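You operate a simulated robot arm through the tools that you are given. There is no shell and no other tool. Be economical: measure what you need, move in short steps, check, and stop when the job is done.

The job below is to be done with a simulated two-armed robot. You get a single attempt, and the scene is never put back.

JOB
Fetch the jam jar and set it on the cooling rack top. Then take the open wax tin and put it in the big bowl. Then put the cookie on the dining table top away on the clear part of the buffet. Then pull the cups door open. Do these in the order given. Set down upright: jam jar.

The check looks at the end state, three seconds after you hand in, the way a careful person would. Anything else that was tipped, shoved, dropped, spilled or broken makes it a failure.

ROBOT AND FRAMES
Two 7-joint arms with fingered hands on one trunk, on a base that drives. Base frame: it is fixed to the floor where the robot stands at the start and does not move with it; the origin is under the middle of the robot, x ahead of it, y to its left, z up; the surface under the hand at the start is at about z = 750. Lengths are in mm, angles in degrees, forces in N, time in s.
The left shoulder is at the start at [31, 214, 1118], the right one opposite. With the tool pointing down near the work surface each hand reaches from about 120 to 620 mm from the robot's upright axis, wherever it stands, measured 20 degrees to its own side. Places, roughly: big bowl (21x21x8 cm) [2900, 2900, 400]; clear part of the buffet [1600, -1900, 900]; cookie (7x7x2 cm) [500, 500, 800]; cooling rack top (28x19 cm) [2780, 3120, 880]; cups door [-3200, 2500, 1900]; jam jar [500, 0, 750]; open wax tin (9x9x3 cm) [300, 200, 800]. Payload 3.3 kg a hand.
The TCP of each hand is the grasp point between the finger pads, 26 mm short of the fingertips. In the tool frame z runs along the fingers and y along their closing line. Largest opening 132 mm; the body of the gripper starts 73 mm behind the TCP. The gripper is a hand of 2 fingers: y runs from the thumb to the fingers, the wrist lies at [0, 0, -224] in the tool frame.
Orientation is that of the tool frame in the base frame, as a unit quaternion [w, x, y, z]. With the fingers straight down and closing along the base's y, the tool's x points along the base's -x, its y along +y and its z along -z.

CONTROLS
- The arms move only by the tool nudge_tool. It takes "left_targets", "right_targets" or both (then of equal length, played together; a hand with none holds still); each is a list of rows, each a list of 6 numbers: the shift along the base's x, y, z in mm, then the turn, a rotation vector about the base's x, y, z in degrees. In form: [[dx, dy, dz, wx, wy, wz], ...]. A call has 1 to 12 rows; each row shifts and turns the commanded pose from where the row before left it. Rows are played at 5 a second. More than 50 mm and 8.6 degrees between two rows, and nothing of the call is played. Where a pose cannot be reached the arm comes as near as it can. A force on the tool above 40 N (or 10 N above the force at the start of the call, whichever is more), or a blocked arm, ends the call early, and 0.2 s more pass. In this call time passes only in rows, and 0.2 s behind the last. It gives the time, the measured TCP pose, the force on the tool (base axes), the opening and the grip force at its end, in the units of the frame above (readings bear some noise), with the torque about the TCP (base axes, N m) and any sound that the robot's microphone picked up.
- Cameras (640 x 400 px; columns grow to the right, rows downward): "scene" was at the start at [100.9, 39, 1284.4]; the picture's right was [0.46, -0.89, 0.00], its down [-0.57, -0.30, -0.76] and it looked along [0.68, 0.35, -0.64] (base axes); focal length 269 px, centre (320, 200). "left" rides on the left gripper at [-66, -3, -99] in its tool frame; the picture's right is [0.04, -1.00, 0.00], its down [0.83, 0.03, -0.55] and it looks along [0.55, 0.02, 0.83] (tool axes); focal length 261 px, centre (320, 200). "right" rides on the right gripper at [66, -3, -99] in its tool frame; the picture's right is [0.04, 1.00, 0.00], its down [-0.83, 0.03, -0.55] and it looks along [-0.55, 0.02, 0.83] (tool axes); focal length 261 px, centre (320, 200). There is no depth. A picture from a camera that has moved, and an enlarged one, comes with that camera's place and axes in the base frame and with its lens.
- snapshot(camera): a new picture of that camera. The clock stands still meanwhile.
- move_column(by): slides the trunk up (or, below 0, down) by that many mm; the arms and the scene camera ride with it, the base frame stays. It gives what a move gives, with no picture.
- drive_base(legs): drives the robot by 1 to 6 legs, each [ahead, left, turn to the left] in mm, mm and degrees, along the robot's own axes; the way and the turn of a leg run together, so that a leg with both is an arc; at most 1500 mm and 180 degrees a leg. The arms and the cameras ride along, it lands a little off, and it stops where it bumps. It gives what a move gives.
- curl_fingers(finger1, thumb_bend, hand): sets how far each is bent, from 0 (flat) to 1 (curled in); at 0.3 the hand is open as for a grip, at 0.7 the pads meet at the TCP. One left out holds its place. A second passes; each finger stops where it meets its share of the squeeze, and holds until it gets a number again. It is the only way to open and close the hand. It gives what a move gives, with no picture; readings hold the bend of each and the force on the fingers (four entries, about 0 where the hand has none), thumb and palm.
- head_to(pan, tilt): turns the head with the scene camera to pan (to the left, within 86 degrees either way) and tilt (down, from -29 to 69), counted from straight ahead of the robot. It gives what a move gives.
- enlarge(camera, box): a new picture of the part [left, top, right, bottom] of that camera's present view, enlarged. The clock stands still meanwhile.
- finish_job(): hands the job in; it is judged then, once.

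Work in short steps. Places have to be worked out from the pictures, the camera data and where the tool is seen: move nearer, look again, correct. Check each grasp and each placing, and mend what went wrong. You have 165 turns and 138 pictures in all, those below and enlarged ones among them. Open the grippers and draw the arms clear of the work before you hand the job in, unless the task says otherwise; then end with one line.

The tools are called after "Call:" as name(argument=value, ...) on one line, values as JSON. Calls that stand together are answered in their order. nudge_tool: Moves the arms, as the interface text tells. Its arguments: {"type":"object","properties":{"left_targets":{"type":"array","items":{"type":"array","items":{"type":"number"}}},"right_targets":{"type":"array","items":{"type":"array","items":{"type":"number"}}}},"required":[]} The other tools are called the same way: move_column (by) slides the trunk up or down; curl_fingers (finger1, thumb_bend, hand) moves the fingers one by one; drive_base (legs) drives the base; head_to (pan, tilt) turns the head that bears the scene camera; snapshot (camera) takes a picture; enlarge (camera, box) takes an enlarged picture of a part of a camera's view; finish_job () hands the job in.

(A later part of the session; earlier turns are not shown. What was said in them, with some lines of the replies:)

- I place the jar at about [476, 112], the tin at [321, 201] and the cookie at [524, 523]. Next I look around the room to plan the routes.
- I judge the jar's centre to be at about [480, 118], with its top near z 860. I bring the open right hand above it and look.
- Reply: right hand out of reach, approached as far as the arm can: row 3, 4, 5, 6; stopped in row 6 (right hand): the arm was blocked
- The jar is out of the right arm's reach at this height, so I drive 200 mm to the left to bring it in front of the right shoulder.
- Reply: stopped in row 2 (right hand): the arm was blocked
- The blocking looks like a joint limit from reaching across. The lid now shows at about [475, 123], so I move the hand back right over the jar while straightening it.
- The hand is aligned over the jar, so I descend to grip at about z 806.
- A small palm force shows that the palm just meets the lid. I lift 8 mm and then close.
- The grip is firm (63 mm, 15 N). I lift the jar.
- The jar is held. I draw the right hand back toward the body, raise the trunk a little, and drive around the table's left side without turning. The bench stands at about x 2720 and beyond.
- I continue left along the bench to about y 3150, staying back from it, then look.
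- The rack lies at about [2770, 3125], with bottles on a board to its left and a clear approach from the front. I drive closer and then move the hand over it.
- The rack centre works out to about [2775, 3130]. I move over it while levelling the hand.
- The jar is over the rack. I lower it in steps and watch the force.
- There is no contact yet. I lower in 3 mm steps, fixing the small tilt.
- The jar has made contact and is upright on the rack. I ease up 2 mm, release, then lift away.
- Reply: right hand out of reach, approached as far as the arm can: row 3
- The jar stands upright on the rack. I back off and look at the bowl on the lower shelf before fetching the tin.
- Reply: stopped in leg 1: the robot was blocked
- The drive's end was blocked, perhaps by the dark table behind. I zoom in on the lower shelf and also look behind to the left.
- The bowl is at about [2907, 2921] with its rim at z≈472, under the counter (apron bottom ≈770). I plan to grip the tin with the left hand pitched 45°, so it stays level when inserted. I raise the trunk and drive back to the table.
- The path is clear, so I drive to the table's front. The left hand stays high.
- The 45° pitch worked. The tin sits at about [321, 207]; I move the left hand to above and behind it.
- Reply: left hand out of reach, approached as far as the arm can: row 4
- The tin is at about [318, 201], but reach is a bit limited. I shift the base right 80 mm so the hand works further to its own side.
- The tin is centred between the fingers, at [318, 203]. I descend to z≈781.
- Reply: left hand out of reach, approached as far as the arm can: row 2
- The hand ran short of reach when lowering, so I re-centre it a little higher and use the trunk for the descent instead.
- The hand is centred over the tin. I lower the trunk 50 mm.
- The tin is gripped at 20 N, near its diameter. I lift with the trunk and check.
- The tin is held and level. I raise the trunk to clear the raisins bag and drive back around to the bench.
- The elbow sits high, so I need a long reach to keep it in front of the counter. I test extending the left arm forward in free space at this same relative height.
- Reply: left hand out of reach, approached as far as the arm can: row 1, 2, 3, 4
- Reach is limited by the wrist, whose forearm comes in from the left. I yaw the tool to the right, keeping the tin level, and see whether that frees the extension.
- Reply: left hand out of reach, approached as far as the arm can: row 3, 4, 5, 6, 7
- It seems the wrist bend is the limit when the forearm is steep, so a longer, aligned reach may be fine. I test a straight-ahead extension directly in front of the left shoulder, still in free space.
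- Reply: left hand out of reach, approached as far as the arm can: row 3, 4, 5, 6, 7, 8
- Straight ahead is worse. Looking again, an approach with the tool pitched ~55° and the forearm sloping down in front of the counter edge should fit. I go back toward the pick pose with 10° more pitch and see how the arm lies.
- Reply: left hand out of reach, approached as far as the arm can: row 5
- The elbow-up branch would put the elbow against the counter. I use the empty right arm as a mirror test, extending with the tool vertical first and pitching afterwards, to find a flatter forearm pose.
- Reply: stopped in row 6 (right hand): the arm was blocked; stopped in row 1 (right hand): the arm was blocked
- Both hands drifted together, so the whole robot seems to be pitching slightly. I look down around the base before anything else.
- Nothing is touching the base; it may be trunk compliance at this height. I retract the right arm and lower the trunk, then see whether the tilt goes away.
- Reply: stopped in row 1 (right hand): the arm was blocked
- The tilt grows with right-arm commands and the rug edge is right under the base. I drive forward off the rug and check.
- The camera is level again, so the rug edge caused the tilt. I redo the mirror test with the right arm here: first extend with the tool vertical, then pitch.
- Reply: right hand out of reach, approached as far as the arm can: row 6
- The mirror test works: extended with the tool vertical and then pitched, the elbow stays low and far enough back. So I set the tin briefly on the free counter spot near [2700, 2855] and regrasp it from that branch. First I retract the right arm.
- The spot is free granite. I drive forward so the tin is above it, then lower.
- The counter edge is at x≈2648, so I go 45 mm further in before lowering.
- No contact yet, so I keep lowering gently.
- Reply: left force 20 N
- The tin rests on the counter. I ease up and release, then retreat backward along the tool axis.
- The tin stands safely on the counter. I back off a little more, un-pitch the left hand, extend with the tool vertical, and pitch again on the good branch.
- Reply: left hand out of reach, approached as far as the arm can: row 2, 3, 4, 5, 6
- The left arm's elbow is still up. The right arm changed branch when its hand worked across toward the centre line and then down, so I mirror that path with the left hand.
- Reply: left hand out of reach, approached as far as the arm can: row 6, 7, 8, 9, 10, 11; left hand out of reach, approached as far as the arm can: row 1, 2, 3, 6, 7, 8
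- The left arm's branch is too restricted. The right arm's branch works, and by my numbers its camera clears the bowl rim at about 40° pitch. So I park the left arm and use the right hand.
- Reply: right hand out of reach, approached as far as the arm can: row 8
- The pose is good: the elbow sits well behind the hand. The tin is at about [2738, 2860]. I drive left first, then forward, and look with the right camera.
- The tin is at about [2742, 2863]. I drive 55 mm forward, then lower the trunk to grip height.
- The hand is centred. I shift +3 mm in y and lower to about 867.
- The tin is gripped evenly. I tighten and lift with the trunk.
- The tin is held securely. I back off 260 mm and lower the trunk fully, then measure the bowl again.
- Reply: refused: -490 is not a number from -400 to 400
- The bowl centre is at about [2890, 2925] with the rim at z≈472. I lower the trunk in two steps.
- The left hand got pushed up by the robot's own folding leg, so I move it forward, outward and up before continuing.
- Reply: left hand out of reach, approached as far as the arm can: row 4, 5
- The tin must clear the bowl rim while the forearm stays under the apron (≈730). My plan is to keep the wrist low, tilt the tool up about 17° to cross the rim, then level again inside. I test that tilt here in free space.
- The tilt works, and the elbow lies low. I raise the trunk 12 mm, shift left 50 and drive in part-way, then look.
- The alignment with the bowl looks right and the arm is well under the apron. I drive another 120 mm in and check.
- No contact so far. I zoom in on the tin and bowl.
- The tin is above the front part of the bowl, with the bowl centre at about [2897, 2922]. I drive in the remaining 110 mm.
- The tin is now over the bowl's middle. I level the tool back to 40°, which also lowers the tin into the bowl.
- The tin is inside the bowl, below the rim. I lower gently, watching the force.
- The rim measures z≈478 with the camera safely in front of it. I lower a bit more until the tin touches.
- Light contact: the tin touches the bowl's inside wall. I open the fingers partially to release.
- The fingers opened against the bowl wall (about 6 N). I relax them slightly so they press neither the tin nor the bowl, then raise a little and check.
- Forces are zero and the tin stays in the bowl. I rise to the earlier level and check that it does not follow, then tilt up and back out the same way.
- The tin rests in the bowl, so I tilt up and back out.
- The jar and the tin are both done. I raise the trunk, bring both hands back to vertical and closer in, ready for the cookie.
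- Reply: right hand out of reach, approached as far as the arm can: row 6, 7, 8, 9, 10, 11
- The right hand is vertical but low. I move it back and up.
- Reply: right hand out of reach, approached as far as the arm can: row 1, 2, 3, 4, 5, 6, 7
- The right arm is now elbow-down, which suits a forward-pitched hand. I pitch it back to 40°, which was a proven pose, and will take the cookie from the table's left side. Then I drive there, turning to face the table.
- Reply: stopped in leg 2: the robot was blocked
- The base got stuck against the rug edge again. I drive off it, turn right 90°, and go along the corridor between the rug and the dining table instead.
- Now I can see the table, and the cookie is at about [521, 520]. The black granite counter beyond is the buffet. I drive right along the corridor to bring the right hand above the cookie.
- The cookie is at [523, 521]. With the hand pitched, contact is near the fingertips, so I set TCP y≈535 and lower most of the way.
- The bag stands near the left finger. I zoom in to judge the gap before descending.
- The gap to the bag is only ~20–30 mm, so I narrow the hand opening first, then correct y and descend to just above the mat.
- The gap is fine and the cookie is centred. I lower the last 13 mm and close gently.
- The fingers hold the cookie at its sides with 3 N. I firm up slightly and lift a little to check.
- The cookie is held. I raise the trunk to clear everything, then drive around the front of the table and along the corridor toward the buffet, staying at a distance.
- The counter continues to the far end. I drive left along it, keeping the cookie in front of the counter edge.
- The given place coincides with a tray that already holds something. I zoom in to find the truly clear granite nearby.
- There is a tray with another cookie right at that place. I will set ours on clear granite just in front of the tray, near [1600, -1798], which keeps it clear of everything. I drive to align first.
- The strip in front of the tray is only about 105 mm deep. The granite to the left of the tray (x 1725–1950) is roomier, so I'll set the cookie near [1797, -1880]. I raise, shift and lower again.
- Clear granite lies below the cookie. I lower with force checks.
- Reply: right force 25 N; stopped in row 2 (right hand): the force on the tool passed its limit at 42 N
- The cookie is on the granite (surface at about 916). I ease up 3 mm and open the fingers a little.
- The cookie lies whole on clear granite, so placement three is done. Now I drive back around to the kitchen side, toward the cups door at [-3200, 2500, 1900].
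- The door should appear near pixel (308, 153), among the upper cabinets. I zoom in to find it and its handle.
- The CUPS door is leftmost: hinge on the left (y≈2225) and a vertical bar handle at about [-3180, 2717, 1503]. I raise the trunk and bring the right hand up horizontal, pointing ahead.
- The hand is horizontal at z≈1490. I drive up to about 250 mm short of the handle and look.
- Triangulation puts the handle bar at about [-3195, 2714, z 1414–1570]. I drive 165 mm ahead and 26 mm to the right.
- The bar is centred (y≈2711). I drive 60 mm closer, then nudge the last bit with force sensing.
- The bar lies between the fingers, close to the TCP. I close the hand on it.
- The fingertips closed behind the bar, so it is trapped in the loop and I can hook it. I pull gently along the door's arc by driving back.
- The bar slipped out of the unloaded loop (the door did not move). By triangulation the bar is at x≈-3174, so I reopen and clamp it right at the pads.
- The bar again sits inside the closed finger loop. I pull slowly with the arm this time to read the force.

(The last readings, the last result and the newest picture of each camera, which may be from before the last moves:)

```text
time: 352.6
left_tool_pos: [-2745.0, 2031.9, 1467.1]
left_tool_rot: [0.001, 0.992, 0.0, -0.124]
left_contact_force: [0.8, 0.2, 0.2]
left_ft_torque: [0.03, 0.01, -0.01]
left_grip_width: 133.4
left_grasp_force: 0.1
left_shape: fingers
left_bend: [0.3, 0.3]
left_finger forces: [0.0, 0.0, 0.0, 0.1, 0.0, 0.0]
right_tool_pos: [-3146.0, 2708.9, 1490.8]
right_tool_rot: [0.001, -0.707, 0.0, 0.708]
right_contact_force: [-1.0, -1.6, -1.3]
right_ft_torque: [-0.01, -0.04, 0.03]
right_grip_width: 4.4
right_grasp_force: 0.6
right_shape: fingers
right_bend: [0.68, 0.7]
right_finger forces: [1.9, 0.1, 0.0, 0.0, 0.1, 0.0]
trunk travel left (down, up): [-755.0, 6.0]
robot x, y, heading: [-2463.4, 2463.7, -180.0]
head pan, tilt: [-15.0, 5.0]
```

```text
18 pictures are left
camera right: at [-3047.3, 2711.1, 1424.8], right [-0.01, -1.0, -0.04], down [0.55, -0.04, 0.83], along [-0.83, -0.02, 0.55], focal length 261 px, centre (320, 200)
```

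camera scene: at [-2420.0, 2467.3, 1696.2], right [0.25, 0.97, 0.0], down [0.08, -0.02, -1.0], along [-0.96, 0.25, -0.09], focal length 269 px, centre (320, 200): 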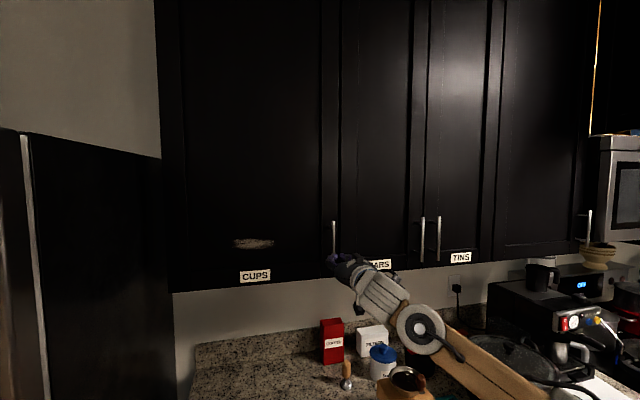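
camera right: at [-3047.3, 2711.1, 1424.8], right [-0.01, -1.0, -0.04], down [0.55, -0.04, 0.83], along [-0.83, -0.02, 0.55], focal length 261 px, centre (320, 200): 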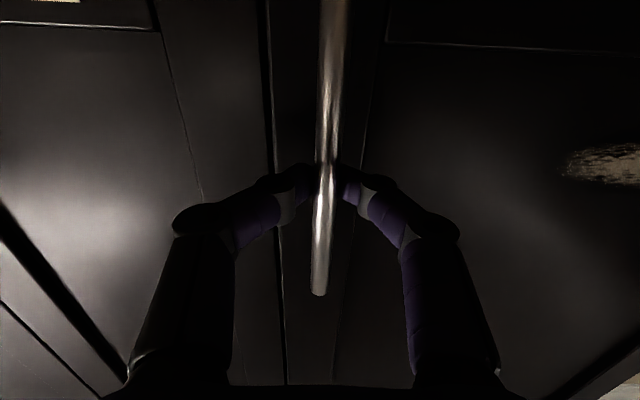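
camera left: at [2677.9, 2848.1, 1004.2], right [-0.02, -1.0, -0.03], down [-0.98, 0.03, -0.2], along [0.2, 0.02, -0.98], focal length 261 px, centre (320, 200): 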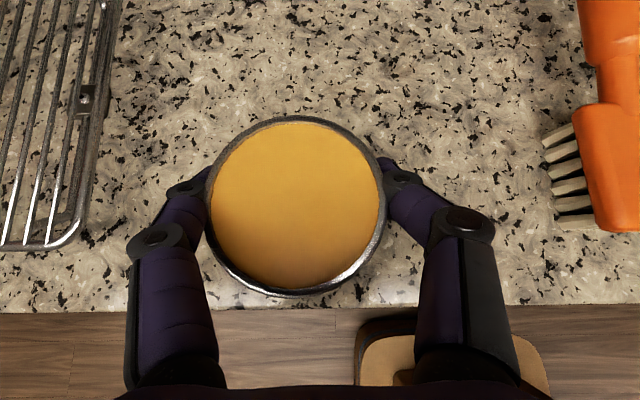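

The bar's end shifted with the hand (now at x≈-3152), so the door seems to follow. I keep pulling slowly along the arc with the arm.

Call:
nudge_tool(right_targets=[[8, -1, 0, 0, 0, 0], [8, -1, 0, 0, 0, 0], [8, -1, 0, 0, 0, 0], [8, -1, 0, 0, 0, 0]])

Call:
snapshot(camera="right")

```text
time: 353.6
left_tool_pos: [-2745.0, 2031.8, 1466.9]
left_tool_rot: [0.001, 0.992, -0.001, -0.124]
left_contact_force: [-0.3, -0.2, 0.2]
left_ft_torque: [0.0, -0.03, 0.01]
left_grip_width: 133.1
left_grasp_force: 0.1
left_shape: fingers
left_bend: [0.3, 0.3]
left_finger forces: [0.0, 0.0, 0.0, 0.0, 0.1, 0.0]
right_tool_pos: [-3113.0, 2704.2, 1490.8]
right_tool_rot: [0.002, -0.707, 0.001, 0.708]
right_contact_force: [-0.4, -1.7, -0.4]
right_ft_torque: [-0.03, -0.02, -0.04]
right_grip_width: 4.8
right_grasp_force: 0.6
right_shape: fingers
right_bend: [0.68, 0.7]
right_finger forces: [1.2, 0.0, 0.1, 0.1, 0.0, 0.0]
trunk travel left (down, up): [-755.0, 6.0]
robot x, y, heading: [-2458.1, 2464.4, -179.7]
head pan, tilt: [-15.0, 5.0]
```

```text
17 pictures are left
camera right: at [-3014.7, 2707.0, 1425.1], right [0.0, -1.0, -0.04], down [0.55, -0.04, 0.83], along [-0.83, -0.02, 0.55], focal length 261 px, centre (320, 200)
```

right: 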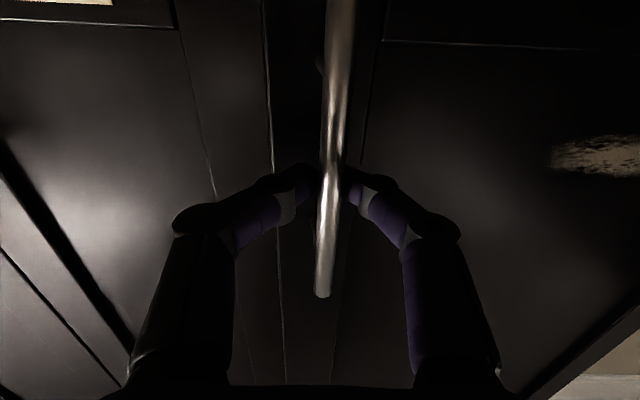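

The door follows the hand. I continue along the arc with smooth small steps.

Call:
nudge_tool(right_targets=[[11, -2, 0, 0, 0, 0], [11, -2, 0, 0, 0, 0], [11, -3, 0, 0, 0, 0], [11, -3, 0, 0, 0, 0], [11, -4, 0, 0, 0, 0], [11, -4, 0, 0, 0, 0], [11, -4, 0, 0, 0, 0], [11, -5, 0, 0, 0, 0], [11, -5, 0, 0, 0, 0], [11, -6, 0, 0, 0, 0], [11, -6, 0, 0, 0, 0], [11, -6, 0, 0, 0, 0]])

Call:
snapshot(camera="scene")

```text
time: 356.2
left_tool_pos: [-2746.0, 2031.1, 1466.8]
left_tool_rot: [0.002, 0.992, 0.001, -0.124]
left_contact_force: [-0.6, -0.2, 0.5]
left_ft_torque: [-0.01, 0.01, 0.01]
left_grip_width: 133.8
left_grasp_force: 0.0
left_shape: fingers
left_bend: [0.3, 0.3]
left_finger forces: [0.0, 0.0, 0.0, 0.0, 0.0, 0.1]
right_tool_pos: [-2981.4, 2655.5, 1490.6]
right_tool_rot: [0.003, -0.707, 0.003, 0.707]
right_contact_force: [-0.4, -1.3, -0.8]
right_ft_torque: [-0.03, -0.01, 0.01]
right_grip_width: 3.4
right_grasp_force: 0.1
right_shape: fingers
right_bend: [0.69, 0.7]
right_finger forces: [0.4, 0.0, 0.0, 0.1, 0.1, 0.0]
trunk travel left (down, up): [-755.0, 6.0]
robot x, y, heading: [-2460.5, 2468.1, -179.8]
head pan, tilt: [-15.0, 5.0]
```

```text
16 pictures are left
camera scene: at [-2556.7, 2489.3, 1696.0], right [0.26, 0.97, 0.0], down [0.08, -0.02, -1.0], along [-0.96, 0.26, -0.09], focal length 269 px, centre (320, 200)
```

scene: 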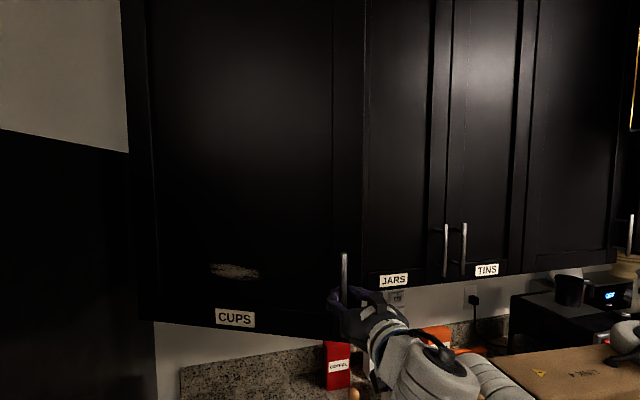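

The door is at roughly 24°. I continue along the arc with the arm.

Call:
nudge_tool(right_targets=[[10, -5, 0, 0, 0, 0], [10, -5, 0, 0, 0, 0], [10, -6, 0, 0, 0, 0], [10, -6, 0, 0, 0, 0], [10, -6, 0, 0, 0, 0], [10, -7, 0, 0, 0, 0], [10, -7, 0, 0, 0, 0], [10, -8, 0, 0, 0, 0]])

Call:
drive_base(legs=[[-30, 25, 0]])

Call:
snapshot(camera="scene")

```text
time: 358.0
left_tool_pos: [-2745.5, 2030.0, 1467.6]
left_tool_rot: [0.002, 0.992, 0.0, -0.125]
left_contact_force: [-0.2, -0.5, -1.3]
left_ft_torque: [0.04, 0.03, -0.01]
left_grip_width: 133.4
left_grasp_force: 0.0
left_shape: fingers
left_bend: [0.3, 0.3]
left_finger forces: [0.0, 0.0, 0.0, 0.0, 0.1, 0.0]
right_tool_pos: [-2903.8, 2604.1, 1490.8]
right_tool_rot: [0.003, -0.707, 0.001, 0.708]
right_contact_force: [-3.5, -3.3, -0.1]
right_ft_torque: [-0.02, 0.0, -0.05]
right_grip_width: 8.0
right_grasp_force: 2.5
right_shape: fingers
right_bend: [0.66, 0.7]
right_finger forces: [5.4, 0.0, 0.0, 0.0, 0.0, 0.1]
trunk travel left (down, up): [-755.0, 6.0]
robot x, y, heading: [-2458.6, 2469.4, -179.9]
head pan, tilt: [-15.0, 5.0]
```

```text
time: 358.9
left_tool_pos: [-2719.7, 2007.0, 1467.8]
left_tool_rot: [0.002, 0.992, 0.0, -0.124]
left_contact_force: [0.4, -0.5, 0.3]
left_ft_torque: [-0.01, -0.06, 0.0]
left_grip_width: 133.3
left_grasp_force: 0.1
left_shape: fingers
left_bend: [0.3, 0.3]
left_finger forces: [0.0, 0.1, 0.0, 0.1, 0.0, 0.0]
right_tool_pos: [-2875.6, 2580.6, 1490.3]
right_tool_rot: [-0.002, 0.707, -0.002, -0.707]
right_contact_force: [-6.9, -5.5, 2.2]
right_ft_torque: [-0.03, -0.01, -0.1]
right_grip_width: 12.0
right_grasp_force: 4.7
right_shape: fingers
right_bend: [0.64, 0.7]
right_finger forces: [8.5, 0.0, 0.1, 0.0, 0.0, 0.0]
trunk travel left (down, up): [-755.0, 6.0]
robot x, y, heading: [-2425.6, 2437.1, -179.9]
head pan, tilt: [-15.0, 5.0]
```

```text
15 pictures are left
camera scene: at [-2531.0, 2466.0, 1695.8], right [0.26, 0.97, 0.0], down [0.09, -0.02, -1.0], along [-0.96, 0.26, -0.09], focal length 269 px, centre (320, 200)
```

scene: 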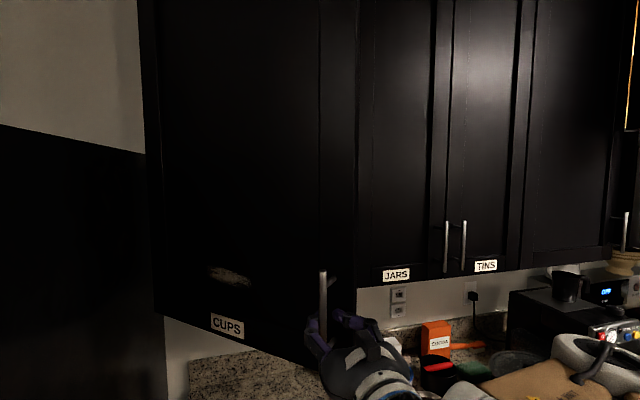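

The door is at about 38° and still hooked. I continue the arc with short base moves.

Call:
drive_base(legs=[[-32, 31, 0]])

Call:
drive_base(legs=[[-28, 35, 0]])

Call:
snapshot(camera="scene")

```text
time: 359.8
left_tool_pos: [-2687.9, 1975.6, 1466.2]
left_tool_rot: [0.002, 0.993, 0.001, -0.122]
left_contact_force: [0.1, 0.3, 0.0]
left_ft_torque: [-0.03, -0.02, -0.01]
left_grip_width: 133.3
left_grasp_force: 0.0
left_shape: fingers
left_bend: [0.3, 0.3]
left_finger forces: [0.0, 0.0, 0.0, 0.0, 0.1, 0.1]
right_tool_pos: [-2845.8, 2549.7, 1490.1]
right_tool_rot: [-0.003, 0.707, -0.003, -0.707]
right_contact_force: [-10.4, -7.0, 0.6]
right_ft_torque: [-0.01, 0.02, -0.21]
right_grip_width: 15.9
right_grasp_force: 5.9
right_shape: fingers
right_bend: [0.61, 0.7]
right_finger forces: [12.5, 0.1, 0.1, 0.0, 0.0, 0.1]
trunk travel left (down, up): [-755.0, 6.0]
robot x, y, heading: [-2398.5, 2408.9, -180.0]
head pan, tilt: [-15.0, 5.0]
```

```text
time: 360.7
left_tool_pos: [-2662.2, 1940.6, 1465.8]
left_tool_rot: [0.003, 0.992, 0.0, -0.122]
left_contact_force: [0.2, -0.4, -0.4]
left_ft_torque: [-0.02, 0.0, -0.02]
left_grip_width: 133.0
left_grasp_force: 0.0
left_shape: fingers
left_bend: [0.3, 0.3]
left_finger forces: [0.1, 0.1, 0.0, 0.0, 0.1, 0.1]
right_tool_pos: [-2818.2, 2515.3, 1489.9]
right_tool_rot: [-0.002, 0.707, -0.003, -0.707]
right_contact_force: [-14.4, -7.7, 0.1]
right_ft_torque: [-0.02, 0.02, -0.3]
right_grip_width: 18.7
right_grasp_force: 7.5
right_shape: fingers
right_bend: [0.59, 0.7]
right_finger forces: [14.7, 0.1, 0.1, 0.0, 0.0, 0.1]
trunk travel left (down, up): [-755.0, 6.0]
robot x, y, heading: [-2368.8, 2374.5, -180.2]
head pan, tilt: [-15.0, 5.0]
```

```text
14 pictures are left
camera scene: at [-2473.2, 2399.0, 1695.7], right [0.26, 0.97, 0.0], down [0.09, -0.02, -1.0], along [-0.96, 0.26, -0.09], focal length 269 px, centre (320, 200)
```

scene: 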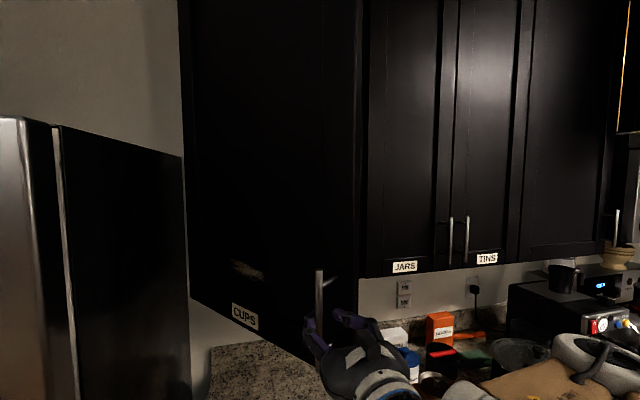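

About 50°. The force shows the hand slightly outside the arc, so I steer more sideways for the next steps.

Call:
drive_base(legs=[[-22, 38, 0]])

Call:
drive_base(legs=[[-20, 42, 0]])

Call:
snapshot(camera="scene")

```text
time: 361.6
left_tool_pos: [-2638.8, 1903.7, 1467.0]
left_tool_rot: [0.003, 0.992, -0.001, -0.123]
left_contact_force: [0.3, 0.1, -0.1]
left_ft_torque: [0.0, -0.01, 0.0]
left_grip_width: 133.2
left_grasp_force: 0.0
left_shape: fingers
left_bend: [0.3, 0.3]
left_finger forces: [0.1, 0.1, 0.1, 0.0, 0.0, 0.0]
right_tool_pos: [-2797.0, 2478.4, 1489.8]
right_tool_rot: [-0.002, 0.707, -0.004, -0.707]
right_contact_force: [-16.9, -7.0, 0.2]
right_ft_torque: [-0.01, 0.01, -0.37]
right_grip_width: 18.1
right_grasp_force: 7.8
right_shape: fingers
right_bend: [0.59, 0.7]
right_finger forces: [15.7, 0.0, 0.0, 0.0, 0.1, 0.0]
trunk travel left (down, up): [-755.0, 6.0]
robot x, y, heading: [-2346.8, 2336.9, -179.9]
head pan, tilt: [-15.0, 5.0]
```

```text
time: 362.5
left_tool_pos: [-2616.6, 1863.0, 1467.6]
left_tool_rot: [0.003, 0.992, -0.001, -0.124]
left_contact_force: [-0.8, -0.5, 0.1]
left_ft_torque: [0.01, -0.02, -0.02]
left_grip_width: 133.2
left_grasp_force: 0.0
left_shape: fingers
left_bend: [0.3, 0.3]
left_finger forces: [0.0, 0.1, 0.1, 0.0, 0.1, 0.0]
right_tool_pos: [-2774.4, 2436.7, 1490.8]
right_tool_rot: [0.002, -0.706, 0.004, 0.708]
right_contact_force: [-2.1, -1.0, 0.2]
right_ft_torque: [0.01, -0.02, 0.01]
right_grip_width: 10.5
right_grasp_force: 1.9
right_shape: fingers
right_bend: [0.64, 0.7]
right_finger forces: [2.9, 0.0, 0.1, 0.1, 1.2, 0.0]
trunk travel left (down, up): [-755.0, 6.0]
robot x, y, heading: [-2326.1, 2298.3, -179.8]
head pan, tilt: [-15.0, 5.0]
```

```text
13 pictures are left
camera scene: at [-2428.3, 2320.9, 1695.8], right [0.26, 0.97, 0.0], down [0.09, -0.02, -1.0], along [-0.96, 0.26, -0.09], focal length 269 px, centre (320, 200)
```

scene: 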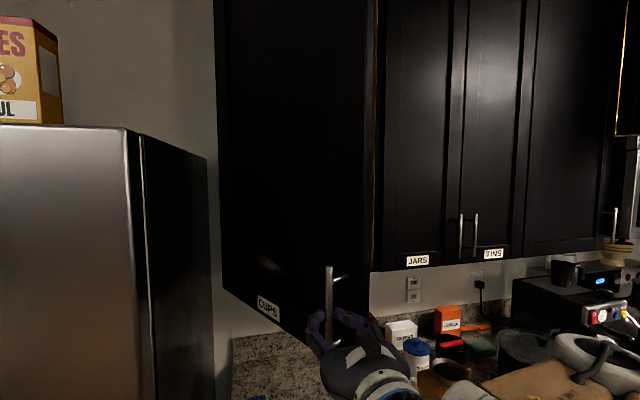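

The door is at about 60°, with the grip slipping off. I release, back off, and will push the door further from its inner side.

Call:
curl_fingers(hand="right", finger1=0.55, thumb_bend=0.55)

Call:
drive_base(legs=[[-150, 0, 0]])

Call:
curl_fingers(hand="right", finger1=0.7, thumb_bend=0.7)

Call:
snapshot(camera="scene")

```text
time: 363.5
left_tool_pos: [-2614.1, 1862.8, 1467.4]
left_tool_rot: [0.003, 0.992, -0.001, -0.125]
left_contact_force: [-0.3, 0.7, 0.1]
left_ft_torque: [0.0, -0.02, 0.01]
left_grip_width: 133.3
left_grasp_force: 0.0
left_shape: fingers
left_bend: [0.3, 0.3]
left_finger forces: [0.0, 0.0, 0.1, 0.0, 0.1, 0.1]
right_tool_pos: [-2771.9, 2437.3, 1491.6]
right_tool_rot: [0.002, -0.706, 0.003, 0.708]
right_contact_force: [-0.4, 0.3, -0.1]
right_ft_torque: [0.01, 0.0, 0.02]
right_grip_width: 48.9
right_grasp_force: 0.1
right_shape: fingers
right_bend: [0.55, 0.55]
right_finger forces: [0.0, 0.0, 0.0, 0.1, 0.0, 0.0]
trunk travel left (down, up): [-755.0, 6.0]
robot x, y, heading: [-2326.6, 2297.8, -179.7]
head pan, tilt: [-15.0, 5.0]
```

```text
time: 364.9
left_tool_pos: [-2463.4, 1862.1, 1468.5]
left_tool_rot: [0.002, 0.992, -0.001, -0.125]
left_contact_force: [0.3, -1.3, 0.6]
left_ft_torque: [0.0, 0.0, -0.03]
left_grip_width: 133.2
left_grasp_force: 0.0
left_shape: fingers
left_bend: [0.3, 0.3]
left_finger forces: [0.0, 0.0, 0.0, 0.1, 0.0, 0.1]
right_tool_pos: [-2620.5, 2437.0, 1492.5]
right_tool_rot: [0.002, -0.705, 0.004, 0.709]
right_contact_force: [0.6, 0.7, 0.7]
right_ft_torque: [0.01, -0.03, 0.01]
right_grip_width: 49.0
right_grasp_force: 0.1
right_shape: fingers
right_bend: [0.55, 0.55]
right_finger forces: [0.0, 0.0, 0.0, 0.0, 0.0, 0.0]
trunk travel left (down, up): [-755.0, 6.0]
robot x, y, heading: [-2174.5, 2297.1, -179.6]
head pan, tilt: [-15.0, 5.0]
```

```text
time: 365.9
left_tool_pos: [-2463.3, 1861.6, 1467.9]
left_tool_rot: [0.003, 0.992, 0.0, -0.124]
left_contact_force: [-0.8, 0.1, -0.1]
left_ft_torque: [0.02, 0.02, 0.02]
left_grip_width: 133.3
left_grasp_force: 0.1
left_shape: fingers
left_bend: [0.3, 0.3]
left_finger forces: [0.0, 0.0, 0.1, 0.0, 0.1, 0.1]
right_tool_pos: [-2621.6, 2435.9, 1492.3]
right_tool_rot: [0.002, -0.706, 0.003, 0.708]
right_contact_force: [0.0, -0.4, -0.4]
right_ft_torque: [-0.01, -0.02, 0.01]
right_grip_width: 2.1
right_grasp_force: 0.0
right_shape: fingers
right_bend: [0.7, 0.7]
right_finger forces: [0.0, 0.0, 0.1, 0.0, 0.0, 0.0]
trunk travel left (down, up): [-755.0, 6.0]
robot x, y, heading: [-2177.5, 2299.9, -180.1]
head pan, tilt: [-15.0, 5.0]
```

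```text
12 pictures are left
camera scene: at [-2274.6, 2319.7, 1696.0], right [0.26, 0.97, 0.0], down [0.08, -0.02, -1.0], along [-0.96, 0.26, -0.09], focal length 269 px, centre (320, 200)
```

scene: 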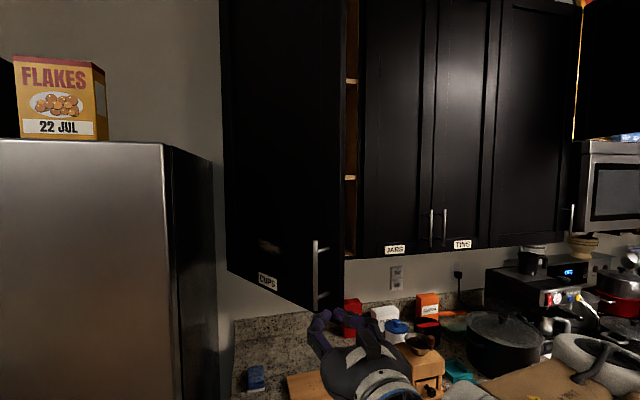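

The door stays open at about 50°. I move the closed hand right of the door edge, go into the gap, and then push left against its inner face.

Call:
drive_base(legs=[[0, -212, 0], [275, 0, 0]])

Call:
snapshot(camera="scene")

```text
time: 369.1
left_tool_pos: [-2737.8, 2073.2, 1467.2]
left_tool_rot: [0.002, 0.992, 0.0, -0.124]
left_contact_force: [0.4, -0.3, 0.5]
left_ft_torque: [0.02, 0.0, 0.0]
left_grip_width: 133.5
left_grasp_force: 0.1
left_shape: fingers
left_bend: [0.3, 0.3]
left_finger forces: [0.0, 0.0, 0.0, 0.1, 0.0, 0.1]
right_tool_pos: [-2893.6, 2647.7, 1492.2]
right_tool_rot: [0.003, -0.705, 0.005, 0.709]
right_contact_force: [0.4, -0.3, 0.3]
right_ft_torque: [-0.03, -0.02, 0.01]
right_grip_width: 2.0
right_grasp_force: 0.0
right_shape: fingers
right_bend: [0.7, 0.7]
right_finger forces: [0.0, 0.0, 0.0, 0.1, 0.0, 0.0]
trunk travel left (down, up): [-755.0, 6.0]
robot x, y, heading: [-2443.3, 2507.4, -179.9]
head pan, tilt: [-15.0, 5.0]
```

```text
11 pictures are left
camera scene: at [-2547.7, 2530.9, 1696.0], right [0.26, 0.97, 0.0], down [0.08, -0.02, -1.0], along [-0.96, 0.26, -0.09], focal length 269 px, centre (320, 200)
```

scene: 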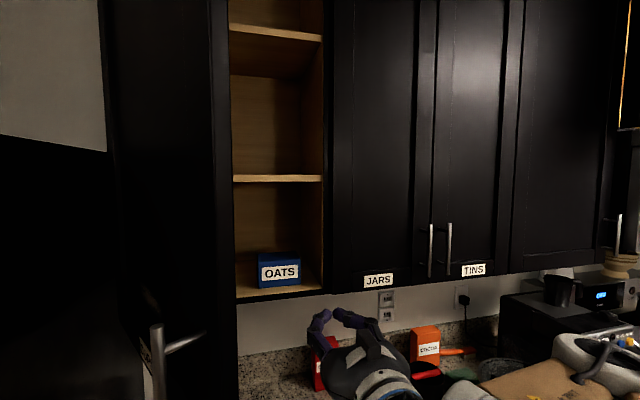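

The hand is in the gap with no contact. I push left against the door's inner side.

Call:
drive_base(legs=[[0, 150, 0]])

Call:
drive_base(legs=[[0, 110, 0]])

Call:
snapshot(camera="scene")

```text
time: 370.4
left_tool_pos: [-2736.3, 1922.8, 1467.1]
left_tool_rot: [0.003, 0.992, -0.001, -0.125]
left_contact_force: [-0.9, 0.5, 0.4]
left_ft_torque: [0.02, -0.04, 0.0]
left_grip_width: 133.3
left_grasp_force: 0.1
left_shape: fingers
left_bend: [0.3, 0.3]
left_finger forces: [0.0, 0.1, 0.0, 0.0, 0.0, 0.0]
right_tool_pos: [-2894.0, 2497.8, 1492.2]
right_tool_rot: [0.003, -0.706, 0.004, 0.709]
right_contact_force: [0.1, -1.0, -1.0]
right_ft_torque: [0.02, 0.01, -0.01]
right_grip_width: 2.1
right_grasp_force: 0.0
right_shape: fingers
right_bend: [0.7, 0.7]
right_finger forces: [0.0, 0.0, 0.0, 0.1, 0.1, 0.1]
trunk travel left (down, up): [-755.0, 6.0]
robot x, y, heading: [-2446.9, 2358.0, -179.7]
head pan, tilt: [-15.0, 5.0]
```

```text
time: 371.6
left_tool_pos: [-2735.9, 1812.3, 1467.4]
left_tool_rot: [0.002, 0.992, -0.001, -0.125]
left_contact_force: [-0.3, 0.0, 0.7]
left_ft_torque: [0.04, 0.01, 0.01]
left_grip_width: 133.3
left_grasp_force: 0.0
left_shape: fingers
left_bend: [0.3, 0.3]
left_finger forces: [0.1, 0.0, 0.1, 0.0, 0.1, 0.1]
right_tool_pos: [-2894.6, 2386.3, 1492.0]
right_tool_rot: [0.004, -0.706, 0.005, 0.709]
right_contact_force: [0.2, -0.5, 0.2]
right_ft_torque: [0.01, -0.01, -0.03]
right_grip_width: 2.2
right_grasp_force: 0.1
right_shape: fingers
right_bend: [0.7, 0.7]
right_finger forces: [0.1, 0.0, 0.0, 0.0, 0.0, 0.0]
trunk travel left (down, up): [-755.0, 6.0]
robot x, y, heading: [-2448.5, 2248.2, -179.8]
head pan, tilt: [-15.0, 5.0]
```

```text
10 pictures are left
camera scene: at [-2547.4, 2270.0, 1696.0], right [0.26, 0.97, 0.0], down [0.08, -0.02, -1.0], along [-0.96, 0.26, -0.09], focal length 269 px, centre (320, 200)
```

scene: 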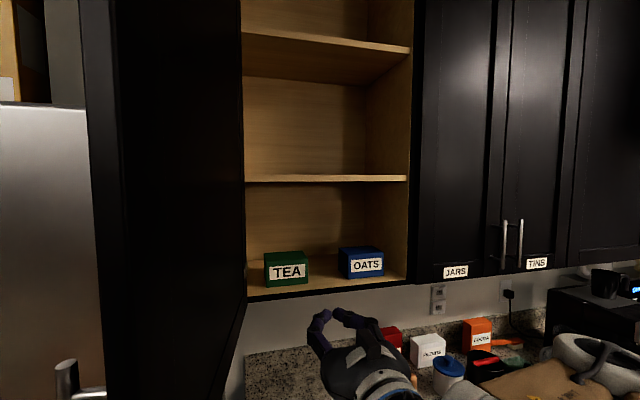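

The door is wide open, with the shelves fully visible. I move away from it, back off, and open the hand.

Call:
drive_base(legs=[[0, -60, 0], [-450, 0, 0]])

Call:
curl_fingers(hand="right", finger1=0.3, thumb_bend=0.3)

Call:
snapshot(camera="scene")

```text
time: 374.9
left_tool_pos: [-2287.2, 1873.7, 1467.0]
left_tool_rot: [0.002, 0.992, -0.004, -0.124]
left_contact_force: [0.0, -0.4, -0.2]
left_ft_torque: [0.01, -0.01, 0.0]
left_grip_width: 133.3
left_grasp_force: 0.1
left_shape: fingers
left_bend: [0.3, 0.3]
left_finger forces: [0.0, 0.0, 0.1, 0.0, 0.0, 0.0]
right_tool_pos: [-2442.4, 2448.9, 1492.6]
right_tool_rot: [0.004, -0.706, 0.005, 0.709]
right_contact_force: [1.1, 0.3, -0.7]
right_ft_torque: [0.0, 0.04, 0.0]
right_grip_width: 2.0
right_grasp_force: 0.1
right_shape: fingers
right_bend: [0.7, 0.7]
right_finger forces: [0.1, 0.0, 0.0, 0.1, 0.1, 0.0]
trunk travel left (down, up): [-755.0, 6.0]
robot x, y, heading: [-1999.0, 2309.7, 179.8]
head pan, tilt: [-15.0, 5.0]
```

```text
time: 375.9
left_tool_pos: [-2288.9, 1873.6, 1467.4]
left_tool_rot: [0.002, 0.992, -0.003, -0.125]
left_contact_force: [-0.5, -0.4, 0.5]
left_ft_torque: [0.03, -0.01, 0.01]
left_grip_width: 133.2
left_grasp_force: 0.1
left_shape: fingers
left_bend: [0.3, 0.3]
left_finger forces: [0.1, 0.0, 0.1, 0.1, 0.0, 0.0]
right_tool_pos: [-2443.0, 2448.8, 1492.7]
right_tool_rot: [0.003, -0.705, 0.005, 0.709]
right_contact_force: [0.8, -0.5, 0.3]
right_ft_torque: [0.05, 0.02, 0.04]
right_grip_width: 132.7
right_grasp_force: 0.1
right_shape: fingers
right_bend: [0.3, 0.3]
right_finger forces: [0.1, 0.0, 0.0, 0.1, 0.1, 0.0]
trunk travel left (down, up): [-755.0, 6.0]
robot x, y, heading: [-1998.7, 2305.8, 179.7]
head pan, tilt: [-15.0, 5.0]
```

```text
9 pictures are left
camera scene: at [-2097.3, 2330.9, 1696.0], right [0.26, 0.97, 0.0], down [0.08, -0.02, -1.0], along [-0.96, 0.26, -0.09], focal length 269 px, centre (320, 200)
```

scene: 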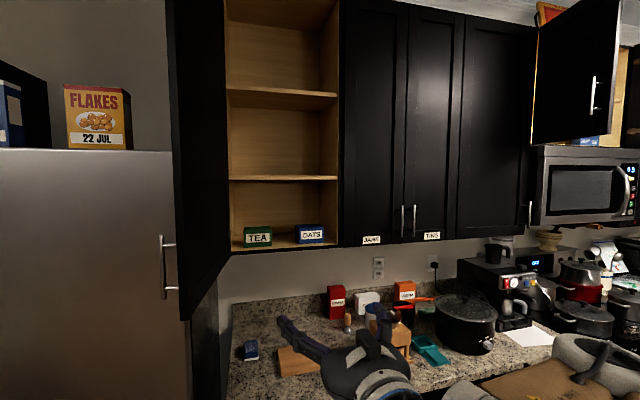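

The cups door stands wide open, the hands are empty and clear, and the other three items were set down and checked. I hand the job in.

Call:
finish_job()

```text
The job is handed in.
```

The job is handed in. The jam jar stands upright on the cooling rack, the wax tin is in the big bowl, and the cups door is wide open. The cookie is on bare granite on the buffet, about 20 cm left of the spot you gave, because a tray with another cookie was sitting there.
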